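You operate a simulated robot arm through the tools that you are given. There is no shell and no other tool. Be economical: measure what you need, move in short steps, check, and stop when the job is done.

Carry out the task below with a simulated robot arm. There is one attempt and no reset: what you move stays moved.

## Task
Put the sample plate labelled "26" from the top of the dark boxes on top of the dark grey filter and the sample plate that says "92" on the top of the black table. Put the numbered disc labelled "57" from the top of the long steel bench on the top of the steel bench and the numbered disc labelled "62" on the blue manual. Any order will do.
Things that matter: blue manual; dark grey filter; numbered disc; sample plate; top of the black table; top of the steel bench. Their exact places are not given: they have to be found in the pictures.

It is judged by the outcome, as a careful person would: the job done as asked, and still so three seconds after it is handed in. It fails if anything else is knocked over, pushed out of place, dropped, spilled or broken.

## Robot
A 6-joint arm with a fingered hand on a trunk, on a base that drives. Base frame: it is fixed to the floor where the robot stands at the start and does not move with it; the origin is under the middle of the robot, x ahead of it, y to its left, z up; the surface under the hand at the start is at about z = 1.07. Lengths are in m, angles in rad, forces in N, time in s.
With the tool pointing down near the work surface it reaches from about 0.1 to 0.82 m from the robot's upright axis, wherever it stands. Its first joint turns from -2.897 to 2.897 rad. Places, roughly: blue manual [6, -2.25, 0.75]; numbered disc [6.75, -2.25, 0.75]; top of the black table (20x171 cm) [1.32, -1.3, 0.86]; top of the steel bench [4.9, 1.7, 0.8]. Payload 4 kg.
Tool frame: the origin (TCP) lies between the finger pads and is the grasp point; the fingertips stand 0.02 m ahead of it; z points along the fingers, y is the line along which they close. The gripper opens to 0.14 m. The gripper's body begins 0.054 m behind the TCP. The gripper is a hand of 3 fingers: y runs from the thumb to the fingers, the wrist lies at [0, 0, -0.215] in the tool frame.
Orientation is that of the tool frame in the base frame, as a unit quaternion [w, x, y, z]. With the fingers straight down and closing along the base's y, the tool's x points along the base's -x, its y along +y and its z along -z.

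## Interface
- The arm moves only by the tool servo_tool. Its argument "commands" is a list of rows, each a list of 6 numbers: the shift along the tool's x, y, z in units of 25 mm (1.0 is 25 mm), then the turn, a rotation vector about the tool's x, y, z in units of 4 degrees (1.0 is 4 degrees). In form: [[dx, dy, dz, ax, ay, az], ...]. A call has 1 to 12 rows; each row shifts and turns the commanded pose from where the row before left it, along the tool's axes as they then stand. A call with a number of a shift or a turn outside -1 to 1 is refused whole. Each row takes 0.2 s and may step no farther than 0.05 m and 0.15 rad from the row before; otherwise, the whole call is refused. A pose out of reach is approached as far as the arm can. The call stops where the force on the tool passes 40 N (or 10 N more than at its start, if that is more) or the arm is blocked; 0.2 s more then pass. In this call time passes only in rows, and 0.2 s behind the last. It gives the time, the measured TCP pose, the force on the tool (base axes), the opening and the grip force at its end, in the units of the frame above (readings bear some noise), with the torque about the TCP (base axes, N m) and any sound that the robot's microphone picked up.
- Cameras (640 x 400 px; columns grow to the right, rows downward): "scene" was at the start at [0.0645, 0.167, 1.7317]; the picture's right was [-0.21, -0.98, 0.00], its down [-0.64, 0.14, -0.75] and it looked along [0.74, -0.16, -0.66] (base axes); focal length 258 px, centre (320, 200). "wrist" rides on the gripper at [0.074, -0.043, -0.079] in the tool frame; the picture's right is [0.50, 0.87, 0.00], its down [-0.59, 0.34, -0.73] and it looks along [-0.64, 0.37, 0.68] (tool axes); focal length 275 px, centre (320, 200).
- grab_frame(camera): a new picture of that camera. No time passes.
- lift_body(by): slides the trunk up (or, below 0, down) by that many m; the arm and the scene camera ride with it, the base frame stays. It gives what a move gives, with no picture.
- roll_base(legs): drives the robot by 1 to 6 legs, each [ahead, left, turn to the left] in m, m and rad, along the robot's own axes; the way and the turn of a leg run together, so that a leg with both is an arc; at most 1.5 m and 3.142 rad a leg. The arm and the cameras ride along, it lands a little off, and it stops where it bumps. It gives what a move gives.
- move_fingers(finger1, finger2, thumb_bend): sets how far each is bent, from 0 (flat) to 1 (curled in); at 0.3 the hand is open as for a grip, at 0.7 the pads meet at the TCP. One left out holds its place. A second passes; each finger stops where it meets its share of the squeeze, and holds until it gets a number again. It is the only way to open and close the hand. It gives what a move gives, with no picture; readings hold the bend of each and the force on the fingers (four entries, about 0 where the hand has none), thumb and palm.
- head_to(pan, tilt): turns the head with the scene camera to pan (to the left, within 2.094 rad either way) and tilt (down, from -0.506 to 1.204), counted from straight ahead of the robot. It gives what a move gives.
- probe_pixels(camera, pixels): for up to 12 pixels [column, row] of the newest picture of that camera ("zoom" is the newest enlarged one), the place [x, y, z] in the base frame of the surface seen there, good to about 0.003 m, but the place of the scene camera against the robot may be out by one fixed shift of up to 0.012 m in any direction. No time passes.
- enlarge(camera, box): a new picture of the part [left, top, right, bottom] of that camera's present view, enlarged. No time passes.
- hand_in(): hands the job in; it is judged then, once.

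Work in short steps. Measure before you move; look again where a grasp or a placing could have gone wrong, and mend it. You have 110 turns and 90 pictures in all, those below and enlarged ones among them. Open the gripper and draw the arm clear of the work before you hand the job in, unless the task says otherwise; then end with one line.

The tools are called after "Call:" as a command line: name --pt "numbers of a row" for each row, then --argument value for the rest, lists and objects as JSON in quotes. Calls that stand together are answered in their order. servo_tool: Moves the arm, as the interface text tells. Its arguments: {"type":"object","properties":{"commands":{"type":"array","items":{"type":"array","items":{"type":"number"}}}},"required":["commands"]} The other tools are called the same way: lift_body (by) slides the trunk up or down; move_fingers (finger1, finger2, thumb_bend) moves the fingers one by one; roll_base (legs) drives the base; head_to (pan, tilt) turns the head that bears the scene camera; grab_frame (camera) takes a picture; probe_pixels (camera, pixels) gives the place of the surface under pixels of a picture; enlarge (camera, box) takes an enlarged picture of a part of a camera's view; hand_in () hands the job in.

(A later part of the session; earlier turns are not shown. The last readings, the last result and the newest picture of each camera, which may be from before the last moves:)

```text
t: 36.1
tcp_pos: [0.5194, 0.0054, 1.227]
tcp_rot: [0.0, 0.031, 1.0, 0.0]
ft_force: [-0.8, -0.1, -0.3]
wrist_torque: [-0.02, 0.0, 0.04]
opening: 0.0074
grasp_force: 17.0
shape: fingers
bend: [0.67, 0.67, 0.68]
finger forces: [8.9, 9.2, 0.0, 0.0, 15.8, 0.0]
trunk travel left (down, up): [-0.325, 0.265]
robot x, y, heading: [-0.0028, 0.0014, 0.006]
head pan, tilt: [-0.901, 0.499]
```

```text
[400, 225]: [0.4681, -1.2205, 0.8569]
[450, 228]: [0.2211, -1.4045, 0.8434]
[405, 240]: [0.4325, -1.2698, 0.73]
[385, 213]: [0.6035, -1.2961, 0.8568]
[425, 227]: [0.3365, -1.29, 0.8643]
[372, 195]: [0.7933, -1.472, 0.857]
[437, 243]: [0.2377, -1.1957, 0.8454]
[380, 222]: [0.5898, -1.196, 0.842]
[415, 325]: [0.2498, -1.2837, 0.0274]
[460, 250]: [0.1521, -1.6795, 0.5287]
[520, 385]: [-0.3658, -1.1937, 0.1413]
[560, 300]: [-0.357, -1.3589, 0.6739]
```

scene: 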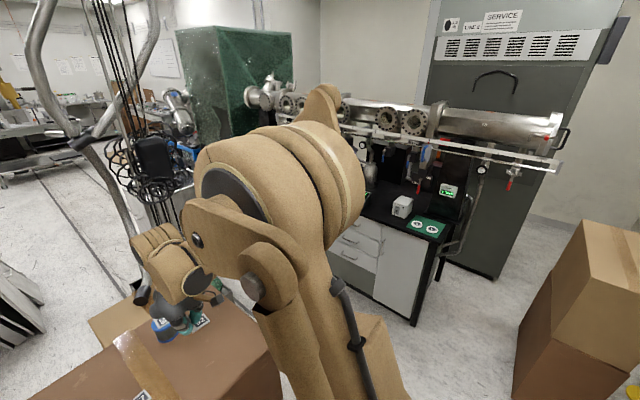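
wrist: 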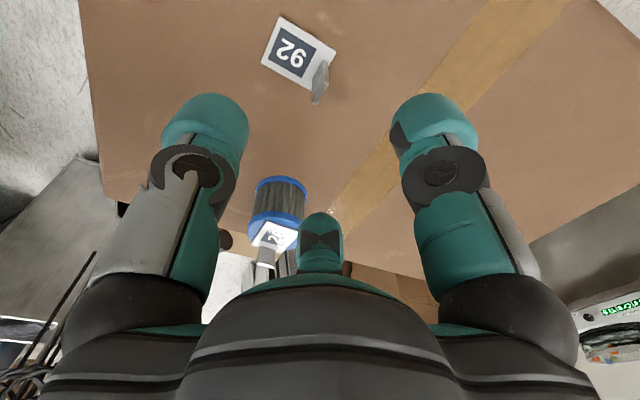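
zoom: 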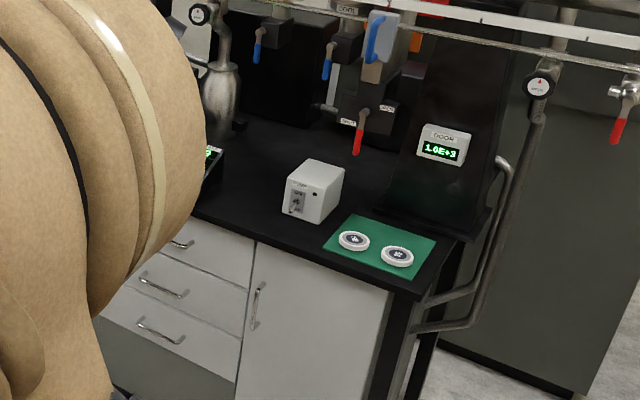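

A green mat with two discs and a white device occupy the near end; the strip's front edge is y≈-1.195. I check the rest of the table after driving: right 0.65 then ahead 0.2, with the floor there clear.

Call:
roll_base --legs '[[0, -0.65, 0], [0.2, 0, 0]]'

Call:
head_to --pan -0.9 --tilt 0.7

Call:
grab_frame --camera "scene"

```text
t: 40.9
tcp_pos: [0.7245, -0.6541, 1.2256]
tcp_rot: [-0.001, 0.031, 1.0, 0.0]
ft_force: [-0.5, 0.0, -0.4]
wrist_torque: [-0.02, 0.0, -0.03]
opening: 0.0075
grasp_force: 17.1
shape: fingers
bend: [0.67, 0.67, 0.68]
finger forces: [8.9, 9.2, 0.1, 0.0, 15.9, 0.1]
trunk travel left (down, up): [-0.325, 0.265]
robot x, y, heading: [0.2051, -0.6601, 0.004]
head pan, tilt: [-0.901, 0.499]
```

```text
t: 41.7
tcp_pos: [0.7224, -0.6543, 1.2267]
tcp_rot: [0.0, 0.031, 1.0, 0.0]
ft_force: [0.7, -0.7, -0.6]
wrist_torque: [-0.05, 0.0, 0.02]
opening: 0.0075
grasp_force: 17.3
shape: fingers
bend: [0.67, 0.67, 0.68]
finger forces: [8.9, 9.1, 0.0, 0.0, 15.8, 0.0]
trunk travel left (down, up): [-0.325, 0.265]
robot x, y, heading: [0.207, -0.6627, -0.003]
head pan, tilt: [-0.901, 0.7]
```

```text
57 pictures are left
```

scene: 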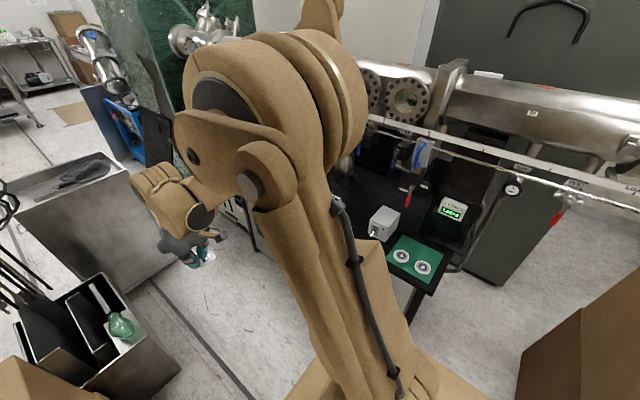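

The arm hides part of the strip. I probe the device, the mat and the strip beside it.

Call:
probe_pixels --camera "scene" --pixels '[[384, 222], [372, 230], [391, 212], [362, 215], [370, 200], [355, 225], [390, 262], [415, 240], [410, 195], [420, 155], [425, 130], [375, 180]]'

Call:
enlarge --camera "scene" --box '[340, 130, 480, 300]'

```text
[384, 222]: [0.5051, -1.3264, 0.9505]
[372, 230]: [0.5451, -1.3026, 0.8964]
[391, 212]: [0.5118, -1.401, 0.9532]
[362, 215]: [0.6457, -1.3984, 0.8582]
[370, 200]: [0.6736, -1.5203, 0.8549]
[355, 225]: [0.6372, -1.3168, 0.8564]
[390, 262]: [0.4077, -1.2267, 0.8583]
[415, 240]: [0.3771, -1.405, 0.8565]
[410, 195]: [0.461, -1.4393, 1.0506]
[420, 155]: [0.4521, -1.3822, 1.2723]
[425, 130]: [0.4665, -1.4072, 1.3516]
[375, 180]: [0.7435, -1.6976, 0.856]
```

```text
2.35 times, centred on (410, 215) of scene
```

zoom: 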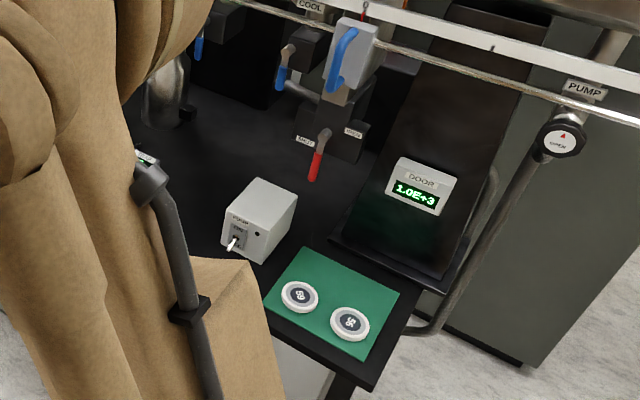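

The strip beside the device (x≈0.65–0.75) looks free; rails overhead are at y≈-1.38, z≈1.27+. I drive ahead and turn right to face the table, with the hand stopping short of the rails.

Call:
roll_base --legs '[[0.48, 0.06, 0], [0, 0, -1.571]]'

Call:
head_to --pan 0.3 --tilt 0.75

Call:
grab_frame --camera "scene"

Call:
grab_frame --camera "wrist"

```text
t: 48.4
tcp_pos: [0.6909, -1.1211, 1.2263]
tcp_rot: [0.0, 0.729, 0.684, 0.0]
ft_force: [0.2, -0.7, -0.4]
wrist_torque: [0.0, 0.01, 0.03]
opening: 0.0075
grasp_force: 16.7
shape: fingers
bend: [0.67, 0.67, 0.68]
finger forces: [9.2, 8.8, 0.0, 0.0, 16.1, 0.0]
trunk travel left (down, up): [-0.325, 0.265]
robot x, y, heading: [0.6846, -0.5999, -1.575]
head pan, tilt: [-0.901, 0.7]
```

```text
t: 49.8
tcp_pos: [0.6902, -1.1225, 1.2265]
tcp_rot: [0.0, 0.73, 0.684, 0.001]
ft_force: [-0.7, -0.4, -0.3]
wrist_torque: [0.0, -0.05, -0.03]
opening: 0.0075
grasp_force: 17.3
shape: fingers
bend: [0.67, 0.67, 0.68]
finger forces: [9.1, 9.0, 0.0, 0.0, 16.1, 0.0]
trunk travel left (down, up): [-0.325, 0.265]
robot x, y, heading: [0.6838, -0.5994, -1.571]
head pan, tilt: [0.3, 0.75]
```

```text
55 pictures are left
```

scene: 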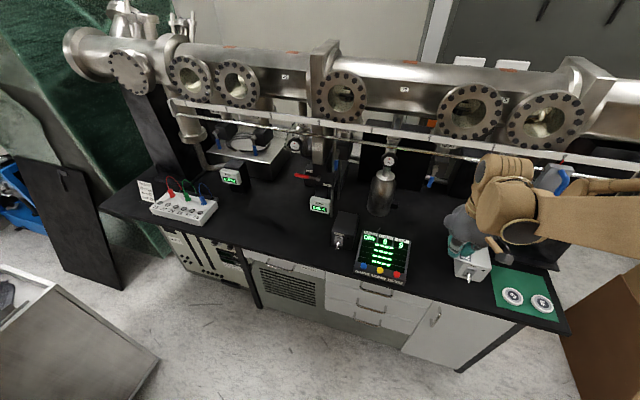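

```text
54 pictures are left
```

wrist: 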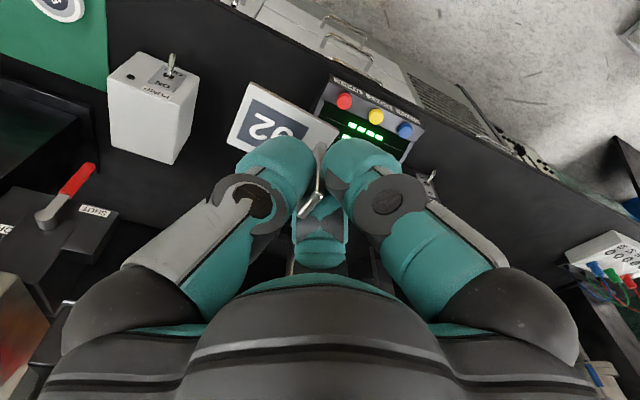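

Good view now. I probe free candidates: between the display and white device (430,260), and left of the display (280,240).

Call:
probe_pixels --camera "scene" --pixels '[[430, 262], [430, 285], [410, 262], [405, 285], [457, 272], [383, 268], [300, 245], [280, 235], [290, 260], [265, 245], [333, 240], [300, 266]]'

Call:
probe_pixels --camera "wrist" --pixels '[[225, 60], [228, 82], [198, 75], [320, 95], [180, 160], [215, 170], [260, 30], [245, 5]]'

```text
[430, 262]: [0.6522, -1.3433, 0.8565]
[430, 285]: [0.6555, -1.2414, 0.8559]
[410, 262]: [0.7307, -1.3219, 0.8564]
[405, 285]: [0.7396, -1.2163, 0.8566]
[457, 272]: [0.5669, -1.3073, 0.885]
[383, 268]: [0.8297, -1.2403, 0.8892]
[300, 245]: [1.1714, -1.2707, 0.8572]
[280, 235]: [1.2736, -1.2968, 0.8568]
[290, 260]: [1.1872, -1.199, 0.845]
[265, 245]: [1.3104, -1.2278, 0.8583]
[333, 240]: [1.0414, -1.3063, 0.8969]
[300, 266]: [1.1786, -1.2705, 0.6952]
```

```text
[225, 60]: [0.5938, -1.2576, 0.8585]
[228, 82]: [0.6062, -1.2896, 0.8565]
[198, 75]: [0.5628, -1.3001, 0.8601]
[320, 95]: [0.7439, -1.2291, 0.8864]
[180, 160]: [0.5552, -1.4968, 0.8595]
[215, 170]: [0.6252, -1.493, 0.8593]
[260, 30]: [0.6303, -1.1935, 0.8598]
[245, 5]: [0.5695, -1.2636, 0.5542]
```

The spot at x≈1.2 has more room than the 15 cm gap. I check the cabinet at scene lower-left before driving left along the table.

Call:
probe_pixels --camera "scene" --pixels '[[155, 358], [20, 275], [100, 395], [210, 380], [120, 280], [320, 205], [230, 180], [200, 215], [345, 215], [345, 245]]'

```text
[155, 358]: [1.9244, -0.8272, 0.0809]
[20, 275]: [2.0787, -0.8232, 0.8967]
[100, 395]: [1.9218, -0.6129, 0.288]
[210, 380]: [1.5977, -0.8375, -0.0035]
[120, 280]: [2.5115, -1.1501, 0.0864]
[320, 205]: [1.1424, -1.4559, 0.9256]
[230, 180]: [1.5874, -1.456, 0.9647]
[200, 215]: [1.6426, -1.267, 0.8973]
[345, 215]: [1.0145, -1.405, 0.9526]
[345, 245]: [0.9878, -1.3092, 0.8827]
```

The cabinet starts at x≈1.92, so x≈1.2 is free. I drive left 0.52 m.

Call:
roll_base --legs '[[0, 0.52, 0]]'

Call:
grab_frame --camera "wrist"

Call:
grab_frame --camera "scene"

```text
t: 51.9
tcp_pos: [0.9882, -1.1227, 1.2345]
tcp_rot: [0.004, 0.744, 0.668, -0.006]
ft_force: [1.4, 0.5, -0.4]
wrist_torque: [-0.04, 0.02, 0.03]
opening: 0.0075
grasp_force: 17.4
shape: fingers
bend: [0.67, 0.67, 0.68]
finger forces: [9.4, 8.8, 0.0, 0.1, 16.5, 0.1]
trunk travel left (down, up): [-0.325, 0.265]
robot x, y, heading: [1.0029, -0.6222, -1.611]
head pan, tilt: [0.3, 0.75]
stopped in leg 1: the robot was blocked; the commanded pose is now the measured one
```

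```text
53 pictures are left
```

wrist: 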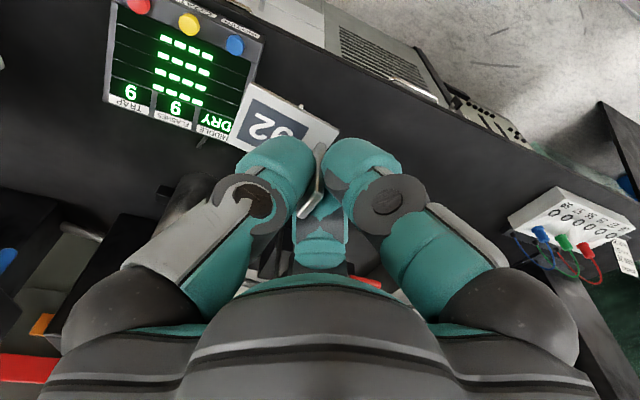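

```text
52 pictures are left
```

scene: 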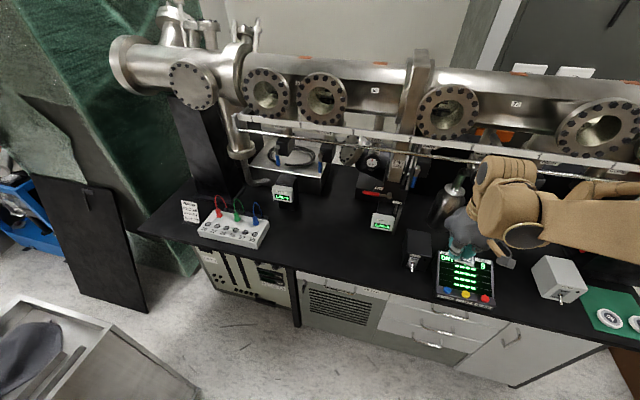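

The robot bumped something at its left. I look to the left and down to see what.

Call:
head_to --pan 1.5 --tilt 0.95

Call:
grab_frame --camera "scene"

```text
t: 53.3
tcp_pos: [0.9845, -1.1314, 1.2297]
tcp_rot: [0.001, 0.744, 0.668, -0.001]
ft_force: [-0.4, -0.2, -0.5]
wrist_torque: [0.04, -0.01, -0.03]
opening: 0.0072
grasp_force: 17.4
shape: fingers
bend: [0.67, 0.67, 0.68]
finger forces: [9.4, 8.9, 0.1, 0.1, 16.6, 0.1]
trunk travel left (down, up): [-0.325, 0.265]
robot x, y, heading: [1.0041, -0.6201, -1.613]
head pan, tilt: [1.499, 0.949]
```

```text
51 pictures are left
```

scene: 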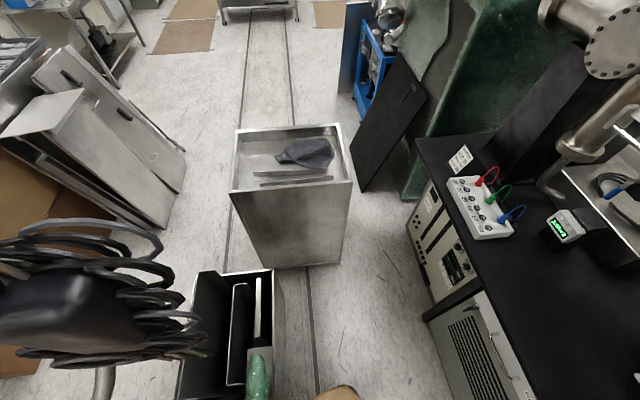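

I probe the bin with the green thing (225,330), the cart and the ways past them.

Call:
probe_pixels --camera "scene" --pixels '[[200, 275], [272, 272], [258, 365], [185, 380], [265, 265], [340, 262], [233, 190], [352, 180], [355, 190], [50, 320], [180, 170], [100, 215]]'

```text
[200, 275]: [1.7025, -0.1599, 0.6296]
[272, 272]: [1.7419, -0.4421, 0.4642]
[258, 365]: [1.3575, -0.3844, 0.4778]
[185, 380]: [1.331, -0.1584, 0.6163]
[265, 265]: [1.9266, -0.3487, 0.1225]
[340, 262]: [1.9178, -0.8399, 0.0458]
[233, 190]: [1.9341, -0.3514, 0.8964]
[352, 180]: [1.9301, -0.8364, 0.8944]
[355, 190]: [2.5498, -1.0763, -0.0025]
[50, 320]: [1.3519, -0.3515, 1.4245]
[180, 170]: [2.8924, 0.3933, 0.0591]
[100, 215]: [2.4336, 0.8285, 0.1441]
```

The bin spans x≈1.3–1.74, y≈-0.16…-0.44 and blocked me; it looks upright. I back off 4 cm and place from here, since x≈1.2 is within reach.

Call:
roll_base --legs '[[0, -0.04, 0]]'

Call:
head_to --pan 0.3 --tilt 0.75

```text
t: 54.2
tcp_pos: [0.9431, -1.1289, 1.2282]
tcp_rot: [0.002, 0.744, 0.669, -0.001]
ft_force: [0.2, -0.1, -0.7]
wrist_torque: [0.01, -0.08, 0.01]
opening: 0.0072
grasp_force: 17.4
shape: fingers
bend: [0.67, 0.67, 0.68]
finger forces: [9.2, 8.8, 0.1, 0.1, 16.6, 0.1]
trunk travel left (down, up): [-0.325, 0.265]
robot x, y, heading: [0.9632, -0.6198, -1.61]
head pan, tilt: [1.499, 0.949]
```

```text
t: 55.6
tcp_pos: [0.9445, -1.1302, 1.2291]
tcp_rot: [0.002, 0.744, 0.669, -0.002]
ft_force: [-0.6, -0.3, -0.9]
wrist_torque: [0.04, -0.02, 0.0]
opening: 0.0076
grasp_force: 16.7
shape: fingers
bend: [0.67, 0.67, 0.68]
finger forces: [9.4, 8.9, 0.0, 0.0, 16.4, 0.0]
trunk travel left (down, up): [-0.325, 0.265]
robot x, y, heading: [0.9595, -0.6177, -1.613]
head pan, tilt: [0.3, 0.75]
```

I lower the trunk 0.2 m, then move sideways to x≈1.2 staying in front of the rails.

Call:
lift_body --by -0.2

Call:
servo_tool --pt "-0.1 0.9 0 0 0 0" --pt "-0.1 0.9 0 0 0 0" --pt "-0.1 0.9 0 0 0 0" --pt "-0.1 0.9 0 0 0 0" --pt "-0.1 0.9 0 0 0 0" --pt "-0.1 0.9 0 0 0 0" --pt "-0.1 0.9 0 0 0 0" --pt "-0.1 0.9 0 0 0 0" --pt "-0.1 0.9 0 0 0 0" --pt "-0.1 0.9 0 0 0 0" --pt "-0.1 0.9 0 0 0 0" --pt "-0.1 0.9 0 0 0 0"

Call:
grab_frame --camera "scene"

```text
t: 57.7
tcp_pos: [0.9445, -1.1295, 1.0306]
tcp_rot: [0.002, 0.744, 0.668, -0.002]
ft_force: [-0.6, -0.3, -0.1]
wrist_torque: [-0.02, -0.02, 0.02]
opening: 0.0072
grasp_force: 17.7
shape: fingers
bend: [0.67, 0.67, 0.68]
finger forces: [9.5, 8.8, 0.1, 0.0, 16.7, 0.0]
trunk travel left (down, up): [-0.125, 0.465]
robot x, y, heading: [0.9619, -0.6152, -1.617]
head pan, tilt: [0.3, 0.75]
```

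```text
t: 60.3
tcp_pos: [1.2109, -1.1885, 1.0294]
tcp_rot: [0.002, 0.744, 0.669, -0.002]
ft_force: [-0.2, -0.2, -0.4]
wrist_torque: [0.0, -0.01, 0.0]
opening: 0.0073
grasp_force: 17.7
shape: fingers
bend: [0.67, 0.67, 0.68]
finger forces: [9.6, 8.9, 0.0, 0.0, 16.8, 0.0]
trunk travel left (down, up): [-0.125, 0.465]
robot x, y, heading: [0.9622, -0.6149, -1.616]
head pan, tilt: [0.3, 0.75]
```

```text
50 pictures are left
```

scene: 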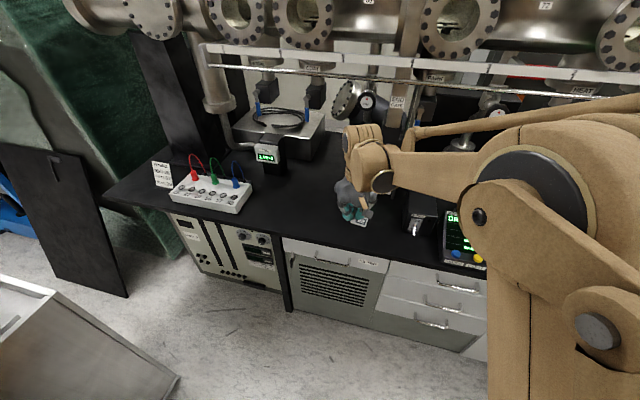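

The spot is clear. I move out over the table while descending to TCP z≈0.905.

Call:
servo_tool --pt "-0.58 0 0.8 0 0 0" --pt "-0.58 0 0.8 0 0 0" --pt "-0.58 0 0.8 0 0 0" --pt "-0.58 0 0.8 0 0 0" --pt "-0.58 0 0.8 0 0 0" --pt "-0.58 0 0.8 0 0 0" --pt "0 0 0.15 0 0 0"

Call:
grab_frame --camera "wrist"

```text
t: 61.9
tcp_pos: [1.2022, -1.2751, 0.9061]
tcp_rot: [0.002, 0.744, 0.668, -0.002]
ft_force: [-0.2, 0.7, -1.0]
wrist_torque: [0.0, -0.03, 0.01]
opening: 0.0072
grasp_force: 17.6
shape: fingers
bend: [0.67, 0.67, 0.68]
finger forces: [9.7, 9.0, 0.0, 0.0, 17.0, 0.0]
trunk travel left (down, up): [-0.125, 0.465]
robot x, y, heading: [0.9637, -0.6147, -1.616]
head pan, tilt: [0.3, 0.75]
```

```text
49 pictures are left
```

wrist: 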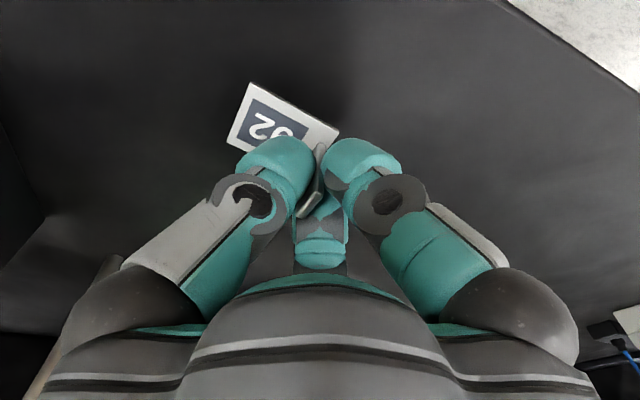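

Clear table below. I lower in small steps until contact.

Call:
servo_tool --pt "0 0 0.2 0 0 0" --pt "0 0 0.12 0 0 0" --pt "0 0 0.1 0 0 0"

```text
t: 62.7
tcp_pos: [1.2021, -1.2766, 0.8955]
tcp_rot: [0.002, 0.744, 0.668, -0.002]
ft_force: [-0.4, 0.2, 1.1]
wrist_torque: [0.02, -0.03, 0.0]
opening: 0.0072
grasp_force: 17.8
shape: fingers
bend: [0.67, 0.67, 0.68]
finger forces: [9.6, 8.9, 0.0, 0.0, 16.9, 0.0]
trunk travel left (down, up): [-0.125, 0.465]
robot x, y, heading: [0.9617, -0.6202, -1.613]
head pan, tilt: [0.3, 0.75]
```

Not yet clearly in contact; another 2 mm.

Call:
servo_tool --pt "0 0 0.06 0 0 0" --pt "0 0 0.04 0 0 0"

```text
t: 63.3
tcp_pos: [1.2015, -1.2758, 0.8934]
tcp_rot: [0.001, 0.744, 0.668, -0.002]
ft_force: [0.2, 0.0, 0.4]
wrist_torque: [-0.02, 0.05, 0.0]
opening: 0.007
grasp_force: 17.9
shape: fingers
bend: [0.74, 0.67, 0.68]
finger forces: [10.0, 9.1, 0.0, 0.0, 17.2, 0.1]
trunk travel left (down, up): [-0.125, 0.465]
robot x, y, heading: [0.9656, -0.617, -1.616]
head pan, tilt: [0.3, 0.75]
```

Grip forces begin to change; I lower 1.5 mm more.

Call:
servo_tool --pt "0 0 0.06 0 0 0"

```text
t: 63.7
tcp_pos: [1.2019, -1.275, 0.8908]
tcp_rot: [0.003, 0.744, 0.669, -0.003]
ft_force: [0.3, -0.3, 3.5]
wrist_torque: [0.03, 0.07, 0.0]
opening: 0.0073
grasp_force: 18.8
shape: fingers
bend: [0.74, 0.67, 0.68]
finger forces: [10.5, 9.5, 0.0, 0.0, 18.1, 0.0]
trunk travel left (down, up): [-0.125, 0.465]
robot x, y, heading: [0.963, -0.6137, -1.619]
head pan, tilt: [0.3, 0.75]
```

Contact (3.5 N). I open slightly, rise, and look.

Call:
move_fingers --finger1 0.64 --finger2 0.64 --thumb_bend 0.64

Call:
servo_tool --pt "0 0 -0.2 0 0 0" --pt "0 0 -0.5 0 0 0" --pt "0 0 -0.9 0 0 0" --pt "0 0 -0.9 0 0 0" --pt "0 0 -0.9 0 0 0"

Call:
grab_frame --camera "wrist"

```text
t: 64.7
tcp_pos: [1.2017, -1.2759, 0.8917]
tcp_rot: [0.002, 0.744, 0.668, -0.002]
ft_force: [-0.2, 1.0, -0.9]
wrist_torque: [-0.01, 0.02, 0.01]
opening: 0.0192
grasp_force: 0.1
shape: fingers
bend: [0.64, 0.64, 0.64]
finger forces: [0.0, 0.0, 0.1, 0.0, 0.0, 0.0]
trunk travel left (down, up): [-0.125, 0.465]
robot x, y, heading: [0.9612, -0.616, -1.62]
head pan, tilt: [0.3, 0.75]
```

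```text
t: 65.9
tcp_pos: [1.2008, -1.274, 0.9772]
tcp_rot: [0.001, 0.744, 0.668, -0.002]
ft_force: [-0.2, 1.1, 0.1]
wrist_torque: [0.01, -0.02, 0.01]
opening: 0.0192
grasp_force: 0.0
shape: fingers
bend: [0.64, 0.64, 0.64]
finger forces: [0.0, 0.0, 0.0, 0.0, 0.1, 0.1]
trunk travel left (down, up): [-0.125, 0.465]
robot x, y, heading: [0.9636, -0.6139, -1.613]
head pan, tilt: [0.3, 0.75]
```

```text
48 pictures are left
```

wrist: 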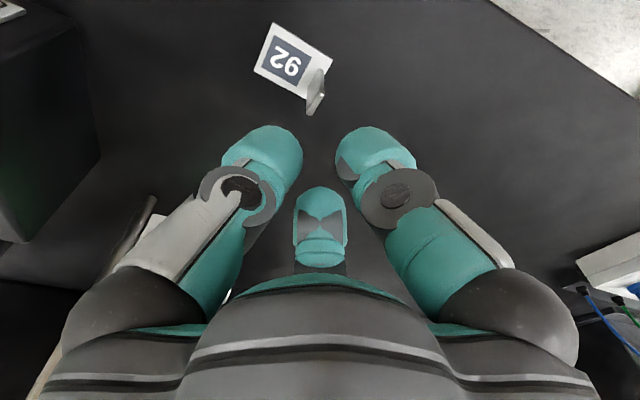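

Plate 92 stands on the black table. I draw the arm back towards the robot and raise the trunk, then look for a route.

Call:
servo_tool --pt "0.5 0 -0.8 0 0 0" --pt "0.9 -0.4 -0.5 0 0 0" --pt "0.9 -0.8 0 0 0 0" --pt "0.9 -0.8 0 0 0 0" --pt "0.9 -0.8 0 0 0 0" --pt "0.9 -0.8 0 0 0 0" --pt "0.9 -0.8 0 0 0 0" --pt "0.9 -0.8 0 0 0 0" --pt "0.9 -0.8 0 0 0 0" --pt "0.9 -0.8 0 0 0 0" --pt "0.5 -0.8 0 0 0 0" --pt "0.3 -0.8 0 0 0 0"

Call:
lift_body --by 0.25

Call:
head_to --pan 2.0 --tilt 0.6

Call:
grab_frame --camera "scene"

```text
t: 68.5
tcp_pos: [1.0182, -1.0198, 1.0095]
tcp_rot: [0.003, 0.744, 0.669, -0.002]
ft_force: [-0.6, 0.2, -0.1]
wrist_torque: [-0.03, -0.02, 0.01]
opening: 0.0195
grasp_force: 0.0
shape: fingers
bend: [0.64, 0.64, 0.64]
finger forces: [0.1, 0.0, 0.1, 0.0, 0.0, 0.0]
trunk travel left (down, up): [-0.125, 0.465]
robot x, y, heading: [0.9619, -0.6193, -1.613]
head pan, tilt: [0.3, 0.75]
```

```text
t: 71.1
tcp_pos: [1.0182, -1.02, 1.2588]
tcp_rot: [0.002, 0.743, 0.669, -0.001]
ft_force: [-1.0, 0.3, 0.1]
wrist_torque: [0.01, -0.01, -0.05]
opening: 0.0194
grasp_force: 0.1
shape: fingers
bend: [0.64, 0.64, 0.64]
finger forces: [0.0, 0.0, 0.0, 0.1, 0.0, 0.0]
trunk travel left (down, up): [-0.375, 0.215]
robot x, y, heading: [0.9629, -0.6189, -1.614]
head pan, tilt: [0.3, 0.75]
```

```text
t: 72.8
tcp_pos: [1.0171, -1.0207, 1.2586]
tcp_rot: [0.001, 0.744, 0.668, -0.002]
ft_force: [0.3, 0.5, -0.6]
wrist_torque: [0.05, 0.01, -0.03]
opening: 0.0194
grasp_force: 0.1
shape: fingers
bend: [0.64, 0.64, 0.64]
finger forces: [0.0, 0.0, 0.0, 0.0, 0.0, 0.0]
trunk travel left (down, up): [-0.375, 0.215]
robot x, y, heading: [0.9594, -0.6173, -1.613]
head pan, tilt: [2.0, 0.6]
```

```text
47 pictures are left
```

scene: 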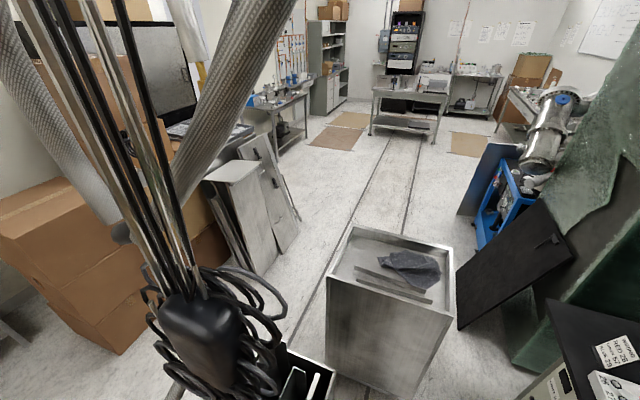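

I probe the floor and obstacles to map a route past the bin and hanging hoses.

Call:
probe_pixels --camera "scene" --pixels '[[300, 280], [275, 275], [275, 335], [330, 285], [352, 228], [453, 245], [297, 220], [180, 350], [120, 355], [230, 300], [110, 225], [215, 60]]'

Call:
probe_pixels --camera "scene" --pixels '[[375, 90], [442, 98], [405, 130], [475, 240], [485, 160], [370, 135], [440, 140], [505, 110], [310, 130], [520, 95], [330, 130], [460, 70]]'

```text
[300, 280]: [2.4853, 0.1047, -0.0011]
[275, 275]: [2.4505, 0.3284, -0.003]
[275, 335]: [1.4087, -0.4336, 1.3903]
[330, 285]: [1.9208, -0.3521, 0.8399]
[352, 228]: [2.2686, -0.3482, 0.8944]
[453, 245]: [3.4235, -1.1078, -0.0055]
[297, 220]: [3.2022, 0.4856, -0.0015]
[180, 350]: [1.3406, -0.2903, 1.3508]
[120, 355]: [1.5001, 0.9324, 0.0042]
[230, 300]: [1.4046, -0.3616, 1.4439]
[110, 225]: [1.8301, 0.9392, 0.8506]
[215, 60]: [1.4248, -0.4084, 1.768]
```

```text
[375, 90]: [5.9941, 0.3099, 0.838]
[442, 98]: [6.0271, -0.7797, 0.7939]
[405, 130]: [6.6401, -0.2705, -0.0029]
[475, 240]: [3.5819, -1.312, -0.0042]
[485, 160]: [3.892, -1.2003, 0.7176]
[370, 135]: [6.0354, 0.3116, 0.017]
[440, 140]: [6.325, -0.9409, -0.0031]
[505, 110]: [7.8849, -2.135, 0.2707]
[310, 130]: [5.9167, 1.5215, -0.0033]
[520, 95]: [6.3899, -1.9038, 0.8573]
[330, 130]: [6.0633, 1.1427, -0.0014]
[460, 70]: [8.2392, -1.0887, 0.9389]
```

The right-hand aisle beside the cart is only ~0.36 m wide; the free way is on the left (y≈0.35 between bin and boxes). I go back to the start spot and inspect the gap left of the box stack.

Call:
roll_base --legs '[[0, -1.0, 0], [0, 0, 1.613], [0, 0.62, 0]]'

Call:
head_to --pan 0.4 --tilt 0.7

Call:
grab_frame --camera "scene"

```text
t: 85.0
tcp_pos: [0.3558, 0.1234, 1.2596]
tcp_rot: [0.003, 0.03, 1.0, 0.0]
ft_force: [0.1, -0.3, 0.0]
wrist_torque: [0.0, 0.01, -0.01]
opening: 0.0195
grasp_force: 0.0
shape: fingers
bend: [0.64, 0.64, 0.64]
finger forces: [0.0, 0.0, 0.0, 0.0, 0.0, 0.0]
trunk travel left (down, up): [-0.375, 0.215]
robot x, y, heading: [-0.0423, 0.0478, 0.006]
head pan, tilt: [2.0, 0.6]
```

```text
t: 86.7
tcp_pos: [0.3556, 0.1227, 1.2586]
tcp_rot: [0.004, 0.03, 1.0, 0.0]
ft_force: [0.6, -0.4, 0.3]
wrist_torque: [0.02, -0.02, -0.01]
opening: 0.0194
grasp_force: 0.0
shape: fingers
bend: [0.64, 0.64, 0.64]
finger forces: [0.0, 0.0, 0.1, 0.0, 0.1, 0.0]
trunk travel left (down, up): [-0.375, 0.215]
robot x, y, heading: [-0.0412, 0.0483, -0.002]
head pan, tilt: [0.4, 0.7]
```

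```text
46 pictures are left
```

scene: 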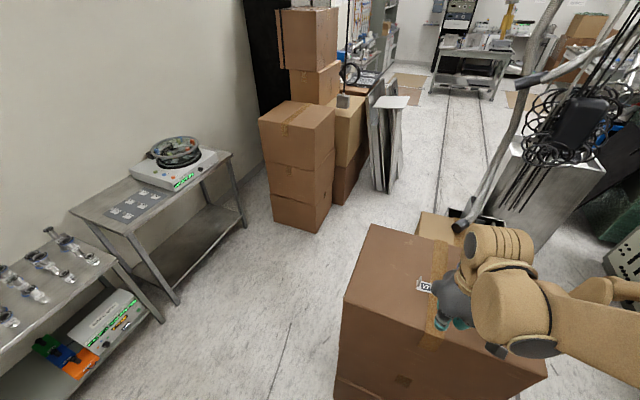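

There is a wide floor passage left of the stack. I probe its limits.

Call:
probe_pixels --camera "scene" --pixels '[[340, 380], [365, 232], [347, 310], [318, 232], [335, 205], [388, 190], [400, 165], [420, 228], [464, 215], [180, 300], [500, 228], [350, 200]]'

```text
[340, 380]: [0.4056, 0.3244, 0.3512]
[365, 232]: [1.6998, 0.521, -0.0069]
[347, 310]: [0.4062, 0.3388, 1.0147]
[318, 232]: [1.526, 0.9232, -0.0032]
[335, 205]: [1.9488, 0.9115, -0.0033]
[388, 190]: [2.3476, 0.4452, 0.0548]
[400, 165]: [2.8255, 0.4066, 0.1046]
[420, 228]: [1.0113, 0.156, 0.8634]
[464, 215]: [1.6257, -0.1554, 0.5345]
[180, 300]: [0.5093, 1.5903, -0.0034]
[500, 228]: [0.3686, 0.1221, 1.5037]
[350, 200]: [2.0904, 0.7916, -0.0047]
```

Passage is adequate: stack edge y=0.34, boxes y≥0.91 from x≥1.5. I drive left 0.8, ahead 1.0, then diagonally to about (1.26,0.5).

Call:
roll_base --legs '[[0, 0.8, 0], [1.0, 0, 0], [0.3, -0.35, 0]]'

Call:
head_to --pan -0.1 --tilt 0.4

Call:
grab_frame --camera "scene"

```text
t: 98.1
tcp_pos: [1.6558, 0.5706, 1.2581]
tcp_rot: [0.002, 0.03, 1.0, 0.0]
ft_force: [-0.3, -0.1, 0.1]
wrist_torque: [0.0, 0.03, 0.01]
opening: 0.0193
grasp_force: 0.1
shape: fingers
bend: [0.64, 0.64, 0.64]
finger forces: [0.1, 0.0, 0.0, 0.0, 0.0, 0.0]
trunk travel left (down, up): [-0.375, 0.215]
robot x, y, heading: [1.2581, 0.4982, 0.005]
head pan, tilt: [0.4, 0.7]
```

```text
t: 99.0
tcp_pos: [1.6557, 0.5699, 1.2589]
tcp_rot: [0.004, 0.029, 1.0, 0.0]
ft_force: [-0.4, -0.1, -0.6]
wrist_torque: [-0.01, 0.01, -0.03]
opening: 0.0191
grasp_force: 0.0
shape: fingers
bend: [0.64, 0.64, 0.64]
finger forces: [0.1, 0.0, 0.1, 0.0, 0.0, 0.0]
trunk travel left (down, up): [-0.375, 0.215]
robot x, y, heading: [1.2569, 0.4907, 0.002]
head pan, tilt: [-0.099, 0.4]
```

```text
45 pictures are left
```

scene: 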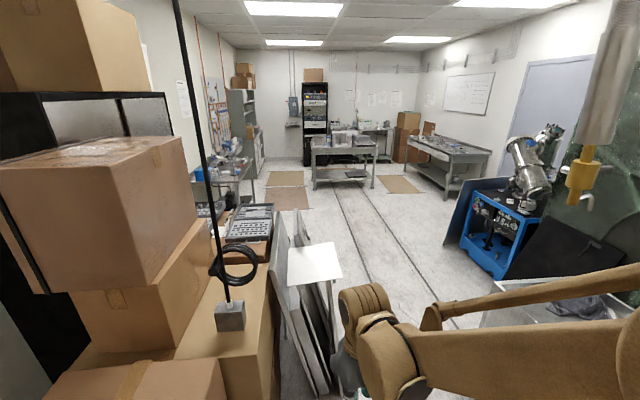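

I probe the hanging things and panels bordering the next stretch.

Call:
probe_pixels --camera "scene" --pixels '[[600, 80], [582, 190], [335, 270], [340, 310], [330, 380], [313, 180], [377, 180], [440, 240], [460, 235], [445, 190], [495, 310], [515, 160]]'

Call:
probe_pixels --camera "scene" --pixels '[[410, 150], [480, 155], [440, 140], [230, 175], [250, 165], [205, 195], [255, 200], [270, 205], [320, 140], [405, 240], [240, 180], [190, 190]]'

```text
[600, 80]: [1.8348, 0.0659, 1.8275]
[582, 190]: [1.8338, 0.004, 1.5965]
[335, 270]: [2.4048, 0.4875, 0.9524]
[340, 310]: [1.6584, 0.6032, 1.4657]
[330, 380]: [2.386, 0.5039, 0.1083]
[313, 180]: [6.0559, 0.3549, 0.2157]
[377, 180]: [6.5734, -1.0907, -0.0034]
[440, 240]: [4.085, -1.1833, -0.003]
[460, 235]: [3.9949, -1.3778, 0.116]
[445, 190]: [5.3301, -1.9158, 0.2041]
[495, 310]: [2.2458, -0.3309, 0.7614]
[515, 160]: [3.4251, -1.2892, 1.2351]
```

```text
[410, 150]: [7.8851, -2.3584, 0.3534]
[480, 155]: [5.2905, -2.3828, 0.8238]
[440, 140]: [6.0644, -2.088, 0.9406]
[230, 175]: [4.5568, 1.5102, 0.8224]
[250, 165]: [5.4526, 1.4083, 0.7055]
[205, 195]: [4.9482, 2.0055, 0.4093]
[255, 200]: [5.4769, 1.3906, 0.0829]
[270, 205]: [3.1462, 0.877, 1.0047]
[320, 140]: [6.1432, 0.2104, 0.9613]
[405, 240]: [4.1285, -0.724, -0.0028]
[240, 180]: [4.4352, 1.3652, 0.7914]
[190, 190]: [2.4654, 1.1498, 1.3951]
```

The hanging hose is at (1.83,0.0–0.07) above z≈1.55. I lower the trunk 0.25 and thread: (2.0,0.43) → (2.2,0.1) → (2.8,-0.1) → (4.0,-0.1).

Call:
lift_body --by -0.25

Call:
roll_base --legs '[[0.75, -0.06, 0], [0.2, -0.33, 0], [0.6, -0.2, 0], [1.2, 0, 0]]'

Call:
head_to --pan -0.5 --tilt 0.3

Call:
grab_frame --camera "scene"

```text
t: 101.6
tcp_pos: [1.6549, 0.5715, 1.0086]
tcp_rot: [0.003, 0.029, 1.0, 0.0]
ft_force: [-0.4, 0.6, -0.5]
wrist_torque: [-0.02, 0.03, 0.01]
opening: 0.0195
grasp_force: 0.1
shape: fingers
bend: [0.64, 0.64, 0.64]
finger forces: [0.0, 0.0, 0.0, 0.0, 0.0, 0.1]
trunk travel left (down, up): [-0.125, 0.465]
robot x, y, heading: [1.2581, 0.4936, 0.003]
head pan, tilt: [-0.099, 0.4]
```

```text
t: 116.5
tcp_pos: [4.4002, 0.0239, 1.0091]
tcp_rot: [0.003, 0.018, 1.0, -0.001]
ft_force: [-0.3, -0.8, 0.4]
wrist_torque: [0.0, -0.03, -0.01]
opening: 0.0194
grasp_force: 0.0
shape: fingers
bend: [0.64, 0.64, 0.64]
finger forces: [0.0, 0.1, 0.0, 0.0, 0.0, 0.1]
trunk travel left (down, up): [-0.125, 0.465]
robot x, y, heading: [4.0032, -0.059, 0.024]
head pan, tilt: [-0.099, 0.4]
```

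```text
t: 117.4
tcp_pos: [4.4003, 0.0247, 1.0089]
tcp_rot: [0.004, 0.018, 1.0, 0.0]
ft_force: [0.3, 0.4, 0.0]
wrist_torque: [-0.01, 0.04, -0.02]
opening: 0.0194
grasp_force: 0.1
shape: fingers
bend: [0.64, 0.64, 0.64]
finger forces: [0.0, 0.0, 0.0, 0.0, 0.0, 0.0]
trunk travel left (down, up): [-0.125, 0.465]
robot x, y, heading: [4.0015, -0.0635, 0.029]
head pan, tilt: [-0.499, 0.3]
```

```text
44 pictures are left
```

scene: 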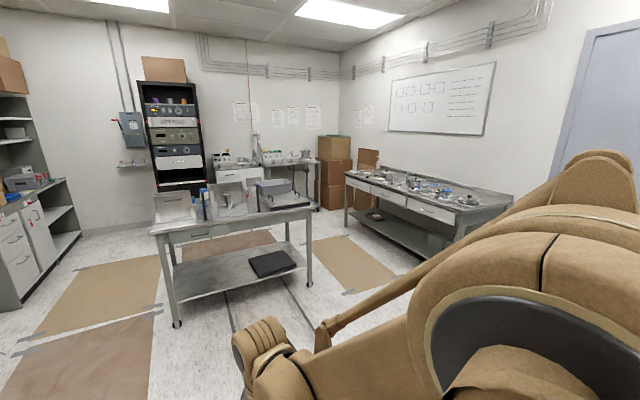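

Through the gap. I probe the long bench (corners near (347,180), (455,215), (510,200)) and the middle cart.

Call:
probe_pixels --camera "scene" --pixels '[[347, 178], [455, 213], [510, 198], [430, 195], [405, 182], [380, 176], [440, 190], [315, 212], [152, 235], [178, 325], [310, 280], [385, 165]]'

Call:
enlarge --camera "scene" --box '[335, 150, 525, 260]'

```text
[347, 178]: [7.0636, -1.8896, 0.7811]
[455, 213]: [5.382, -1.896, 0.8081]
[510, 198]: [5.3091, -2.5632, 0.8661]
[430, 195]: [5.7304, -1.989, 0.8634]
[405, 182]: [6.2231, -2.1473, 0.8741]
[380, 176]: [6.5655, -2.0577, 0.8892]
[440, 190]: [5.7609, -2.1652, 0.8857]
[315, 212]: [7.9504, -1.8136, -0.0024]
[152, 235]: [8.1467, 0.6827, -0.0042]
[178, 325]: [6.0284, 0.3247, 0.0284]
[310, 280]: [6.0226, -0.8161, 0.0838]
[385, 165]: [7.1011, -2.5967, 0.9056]
```

```text
3.37 times, centred on (430, 205) of scene
```

zoom: 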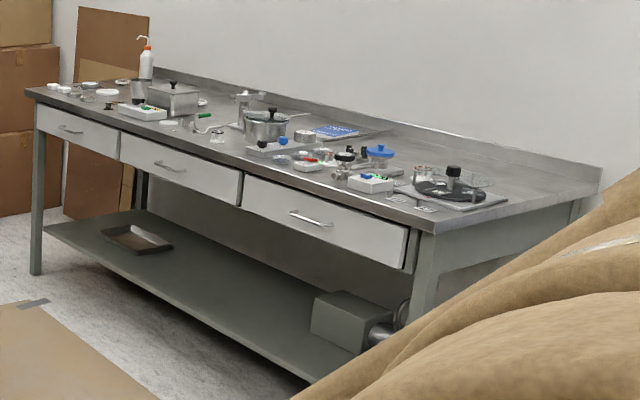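

Long bench spans x 5.3–7.1, front y≈-1.89; middle cart reaches y=-0.82. I drive to about (6.4,-1.33) and turn to face it, with the trunk up.

Call:
lift_body --by 0.25

Call:
roll_base --legs '[[0.9, 0, -0.029], [0.5, -1.28, 0], [1.0, 0, 0], [0, 0, -1.571]]'

Call:
head_to --pan 0.0 --tilt 0.75

Call:
grab_frame --camera "scene"

```text
t: 120.0
tcp_pos: [4.3998, 0.0236, 1.2586]
tcp_rot: [0.004, 0.02, 1.0, 0.0]
ft_force: [-0.3, 1.3, 0.6]
wrist_torque: [0.03, 0.02, 0.01]
opening: 0.0194
grasp_force: 0.2
shape: fingers
bend: [0.64, 0.64, 0.64]
finger forces: [0.0, 0.0, 0.1, 0.1, 0.0, 0.0]
trunk travel left (down, up): [-0.375, 0.215]
robot x, y, heading: [4.0032, -0.0583, 0.023]
head pan, tilt: [-0.499, 0.3]
```

```text
t: 139.7
tcp_pos: [6.4782, -1.7113, 1.2576]
tcp_rot: [0.002, 0.724, 0.69, -0.002]
ft_force: [-0.3, -0.3, 0.2]
wrist_torque: [0.04, 0.01, 0.01]
opening: 0.0192
grasp_force: 0.1
shape: fingers
bend: [0.64, 0.64, 0.64]
finger forces: [0.0, 0.0, 0.0, 0.0, 0.0, 0.0]
trunk travel left (down, up): [-0.375, 0.215]
robot x, y, heading: [6.3953, -1.313, -1.554]
head pan, tilt: [-0.499, 0.3]
```

```text
t: 140.7
tcp_pos: [6.4772, -1.7115, 1.2594]
tcp_rot: [0.002, 0.724, 0.69, -0.003]
ft_force: [0.6, -0.3, 0.5]
wrist_torque: [0.01, -0.02, -0.01]
opening: 0.0194
grasp_force: 0.1
shape: fingers
bend: [0.64, 0.64, 0.64]
finger forces: [0.0, 0.0, 0.1, 0.0, 0.0, 0.1]
trunk travel left (down, up): [-0.375, 0.215]
robot x, y, heading: [6.3979, -1.313, -1.552]
head pan, tilt: [0.0, 0.75]
```

```text
42 pictures are left
```

scene: 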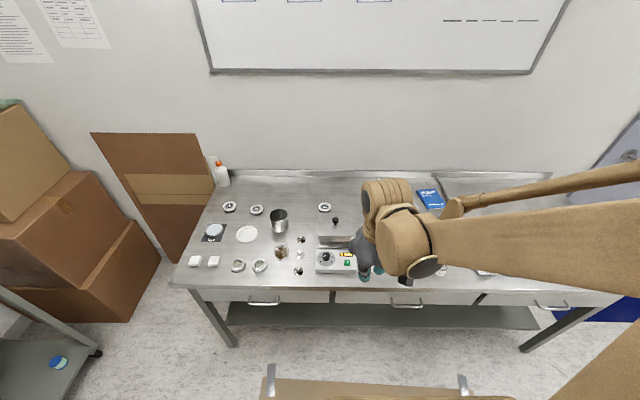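

Discs appear at (229,207), (257,210), (324,207), (237,265), (260,266); the blue manual at (430,198). I enlarge to read them.

Call:
enlarge --camera "scene" --box '[180, 185, 350, 290]'

Call:
enlarge --camera "scene" --box '[385, 170, 545, 270]'

Call:
probe_pixels --camera "scene" --pixels '[[229, 207], [257, 210], [324, 207], [237, 265], [260, 266], [430, 198], [214, 232], [280, 220], [247, 215], [300, 215], [416, 188], [442, 208]]'

```text
3.76 times, centred on (265, 238) of scene
```

zoom: 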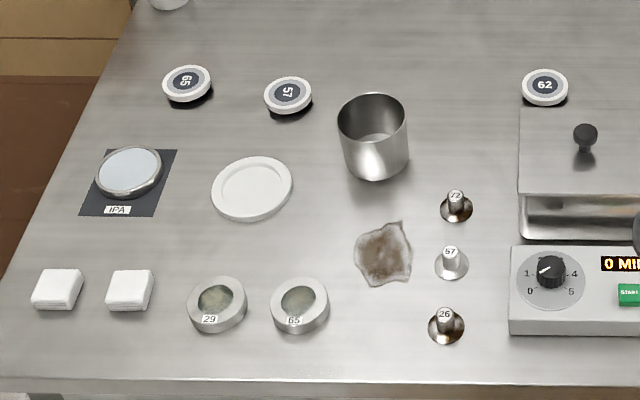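

```text
4.00 times, centred on (465, 220) of scene
```

zoom: 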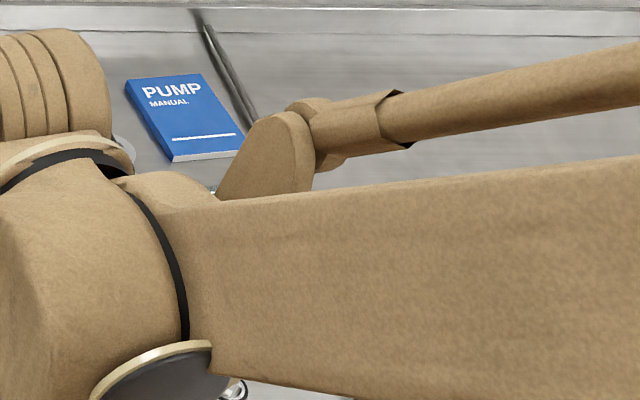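

```text
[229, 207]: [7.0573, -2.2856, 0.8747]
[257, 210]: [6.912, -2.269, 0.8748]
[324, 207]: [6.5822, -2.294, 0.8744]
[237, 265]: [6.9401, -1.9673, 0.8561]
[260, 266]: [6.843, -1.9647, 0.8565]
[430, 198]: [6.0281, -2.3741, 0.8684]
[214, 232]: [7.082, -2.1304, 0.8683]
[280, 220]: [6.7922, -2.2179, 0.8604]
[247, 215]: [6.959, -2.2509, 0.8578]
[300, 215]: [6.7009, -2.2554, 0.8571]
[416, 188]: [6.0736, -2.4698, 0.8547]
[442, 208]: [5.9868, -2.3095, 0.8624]
```

Targets: disc 62 at (6.582,-2.294), disc 57 at (6.912,-2.269), both ~18 mm tall; bench z≈0.857; blue manual ("PUMP MANUAL") near (6.03,-2.38), top ≈0.868. I drive closer: ahead 0.22, left 0.1.

Call:
roll_base --legs '[[0.22, 0.1, 0]]'

Call:
move_fingers --finger1 0.4 --finger2 0.4 --thumb_bend 0.4

Call:
grab_frame --camera "scene"

```text
t: 142.4
tcp_pos: [6.5816, -1.9309, 1.2582]
tcp_rot: [0.002, 0.724, 0.69, -0.001]
ft_force: [0.1, 0.1, 0.9]
wrist_torque: [0.04, -0.02, -0.01]
opening: 0.0193
grasp_force: 0.1
shape: fingers
bend: [0.64, 0.64, 0.64]
finger forces: [0.0, 0.1, 0.0, 0.0, 0.0, 0.0]
trunk travel left (down, up): [-0.375, 0.215]
robot x, y, heading: [6.5011, -1.5321, -1.56]
head pan, tilt: [0.0, 0.75]
```

```text
t: 143.4
tcp_pos: [6.5821, -1.9295, 1.2596]
tcp_rot: [0.002, 0.724, 0.69, -0.002]
ft_force: [-0.3, -0.3, 0.1]
wrist_torque: [0.01, 0.02, 0.02]
opening: 0.0948
grasp_force: 0.1
shape: fingers
bend: [0.4, 0.4, 0.4]
finger forces: [0.0, 0.0, 0.0, 0.1, 0.1, 0.0]
trunk travel left (down, up): [-0.375, 0.215]
robot x, y, heading: [6.4985, -1.532, -1.557]
head pan, tilt: [0.0, 0.75]
```

```text
39 pictures are left
```

scene: 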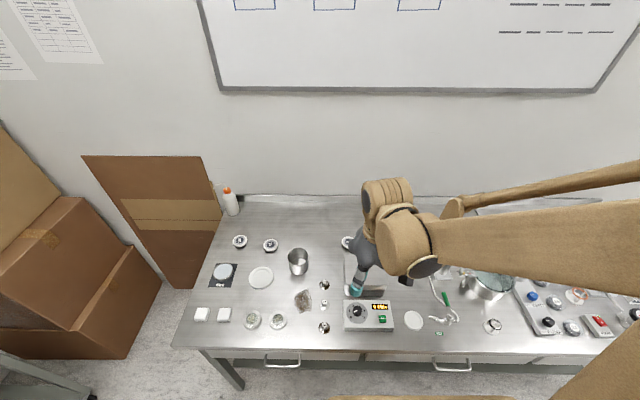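

I extend over disc 62 at height, lower the trunk 0.1, and look with the wrist camera.

Call:
servo_tool --pt "-1 0.05 0 0 0 0" --pt "-1 0.05 0 0 0 0" --pt "-1 0.05 0 0 0 0" --pt "-1 0.05 0 0 0 0" --pt "-1 0.05 0 0 0 0" --pt "-1 0.05 0 0 0 0" --pt "-1 0.05 0 0 0 0" --pt "-1 0.05 0 0 0 0" --pt "-1 0.05 0 0 0 0" --pt "-1 0.05 0 0 0 0" --pt "-1 0.05 0 0 0 0" --pt "-1 0.05 0 0 0 0"

Call:
lift_body --by -0.2

Call:
grab_frame --camera "wrist"

```text
t: 146.0
tcp_pos: [6.5822, -2.2305, 1.2613]
tcp_rot: [0.002, 0.724, 0.69, -0.002]
ft_force: [0.3, 0.2, 0.4]
wrist_torque: [0.02, -0.01, 0.0]
opening: 0.0947
grasp_force: 0.1
shape: fingers
bend: [0.4, 0.4, 0.4]
finger forces: [0.0, 0.0, 0.0, 0.0, 0.0, 0.1]
trunk travel left (down, up): [-0.375, 0.215]
robot x, y, heading: [6.5027, -1.5298, -1.556]
head pan, tilt: [0.0, 0.75]
```

```text
t: 148.2
tcp_pos: [6.5823, -2.23, 1.0602]
tcp_rot: [0.002, 0.724, 0.69, -0.002]
ft_force: [-0.3, 0.0, -0.7]
wrist_torque: [0.01, 0.01, 0.02]
opening: 0.0947
grasp_force: 0.1
shape: fingers
bend: [0.4, 0.4, 0.4]
finger forces: [0.0, 0.0, 0.0, 0.1, 0.0, 0.0]
trunk travel left (down, up): [-0.175, 0.415]
robot x, y, heading: [6.5011, -1.5332, -1.555]
head pan, tilt: [0.0, 0.75]
```

```text
38 pictures are left
```

wrist: 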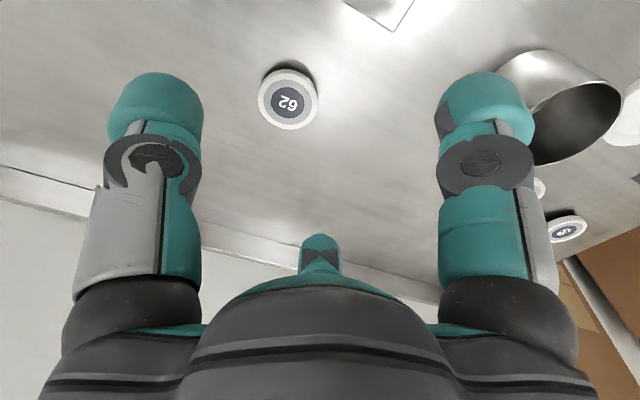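

Call:
enlarge --camera "wrist" --box '[240, 50, 336, 140]'

Call:
probe_pixels --camera "wrist" --pixels '[[288, 98], [258, 98], [318, 97], [288, 70], [288, 127], [262, 110], [295, 150], [388, 29], [376, 10], [412, 5], [548, 180], [565, 228]]'

```text
4.44 times, centred on (288, 95) of wrist
```

zoom: 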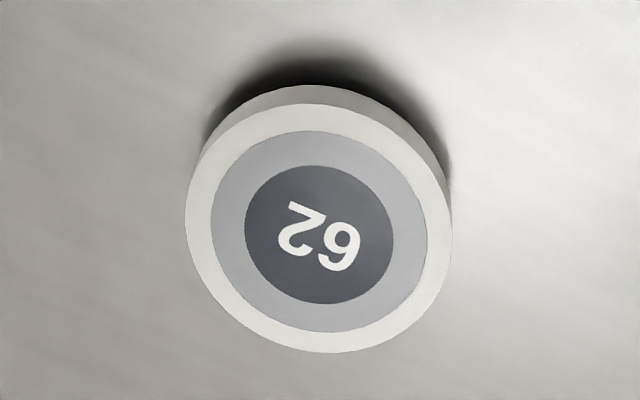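

```text
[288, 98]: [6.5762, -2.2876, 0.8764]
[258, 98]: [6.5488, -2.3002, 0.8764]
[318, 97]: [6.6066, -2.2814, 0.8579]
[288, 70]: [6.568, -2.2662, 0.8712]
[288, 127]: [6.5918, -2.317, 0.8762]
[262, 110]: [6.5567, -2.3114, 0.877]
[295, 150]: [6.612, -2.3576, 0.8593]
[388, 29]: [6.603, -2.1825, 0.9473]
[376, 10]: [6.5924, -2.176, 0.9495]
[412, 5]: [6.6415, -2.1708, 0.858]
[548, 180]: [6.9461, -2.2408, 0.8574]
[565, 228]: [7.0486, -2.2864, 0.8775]
```

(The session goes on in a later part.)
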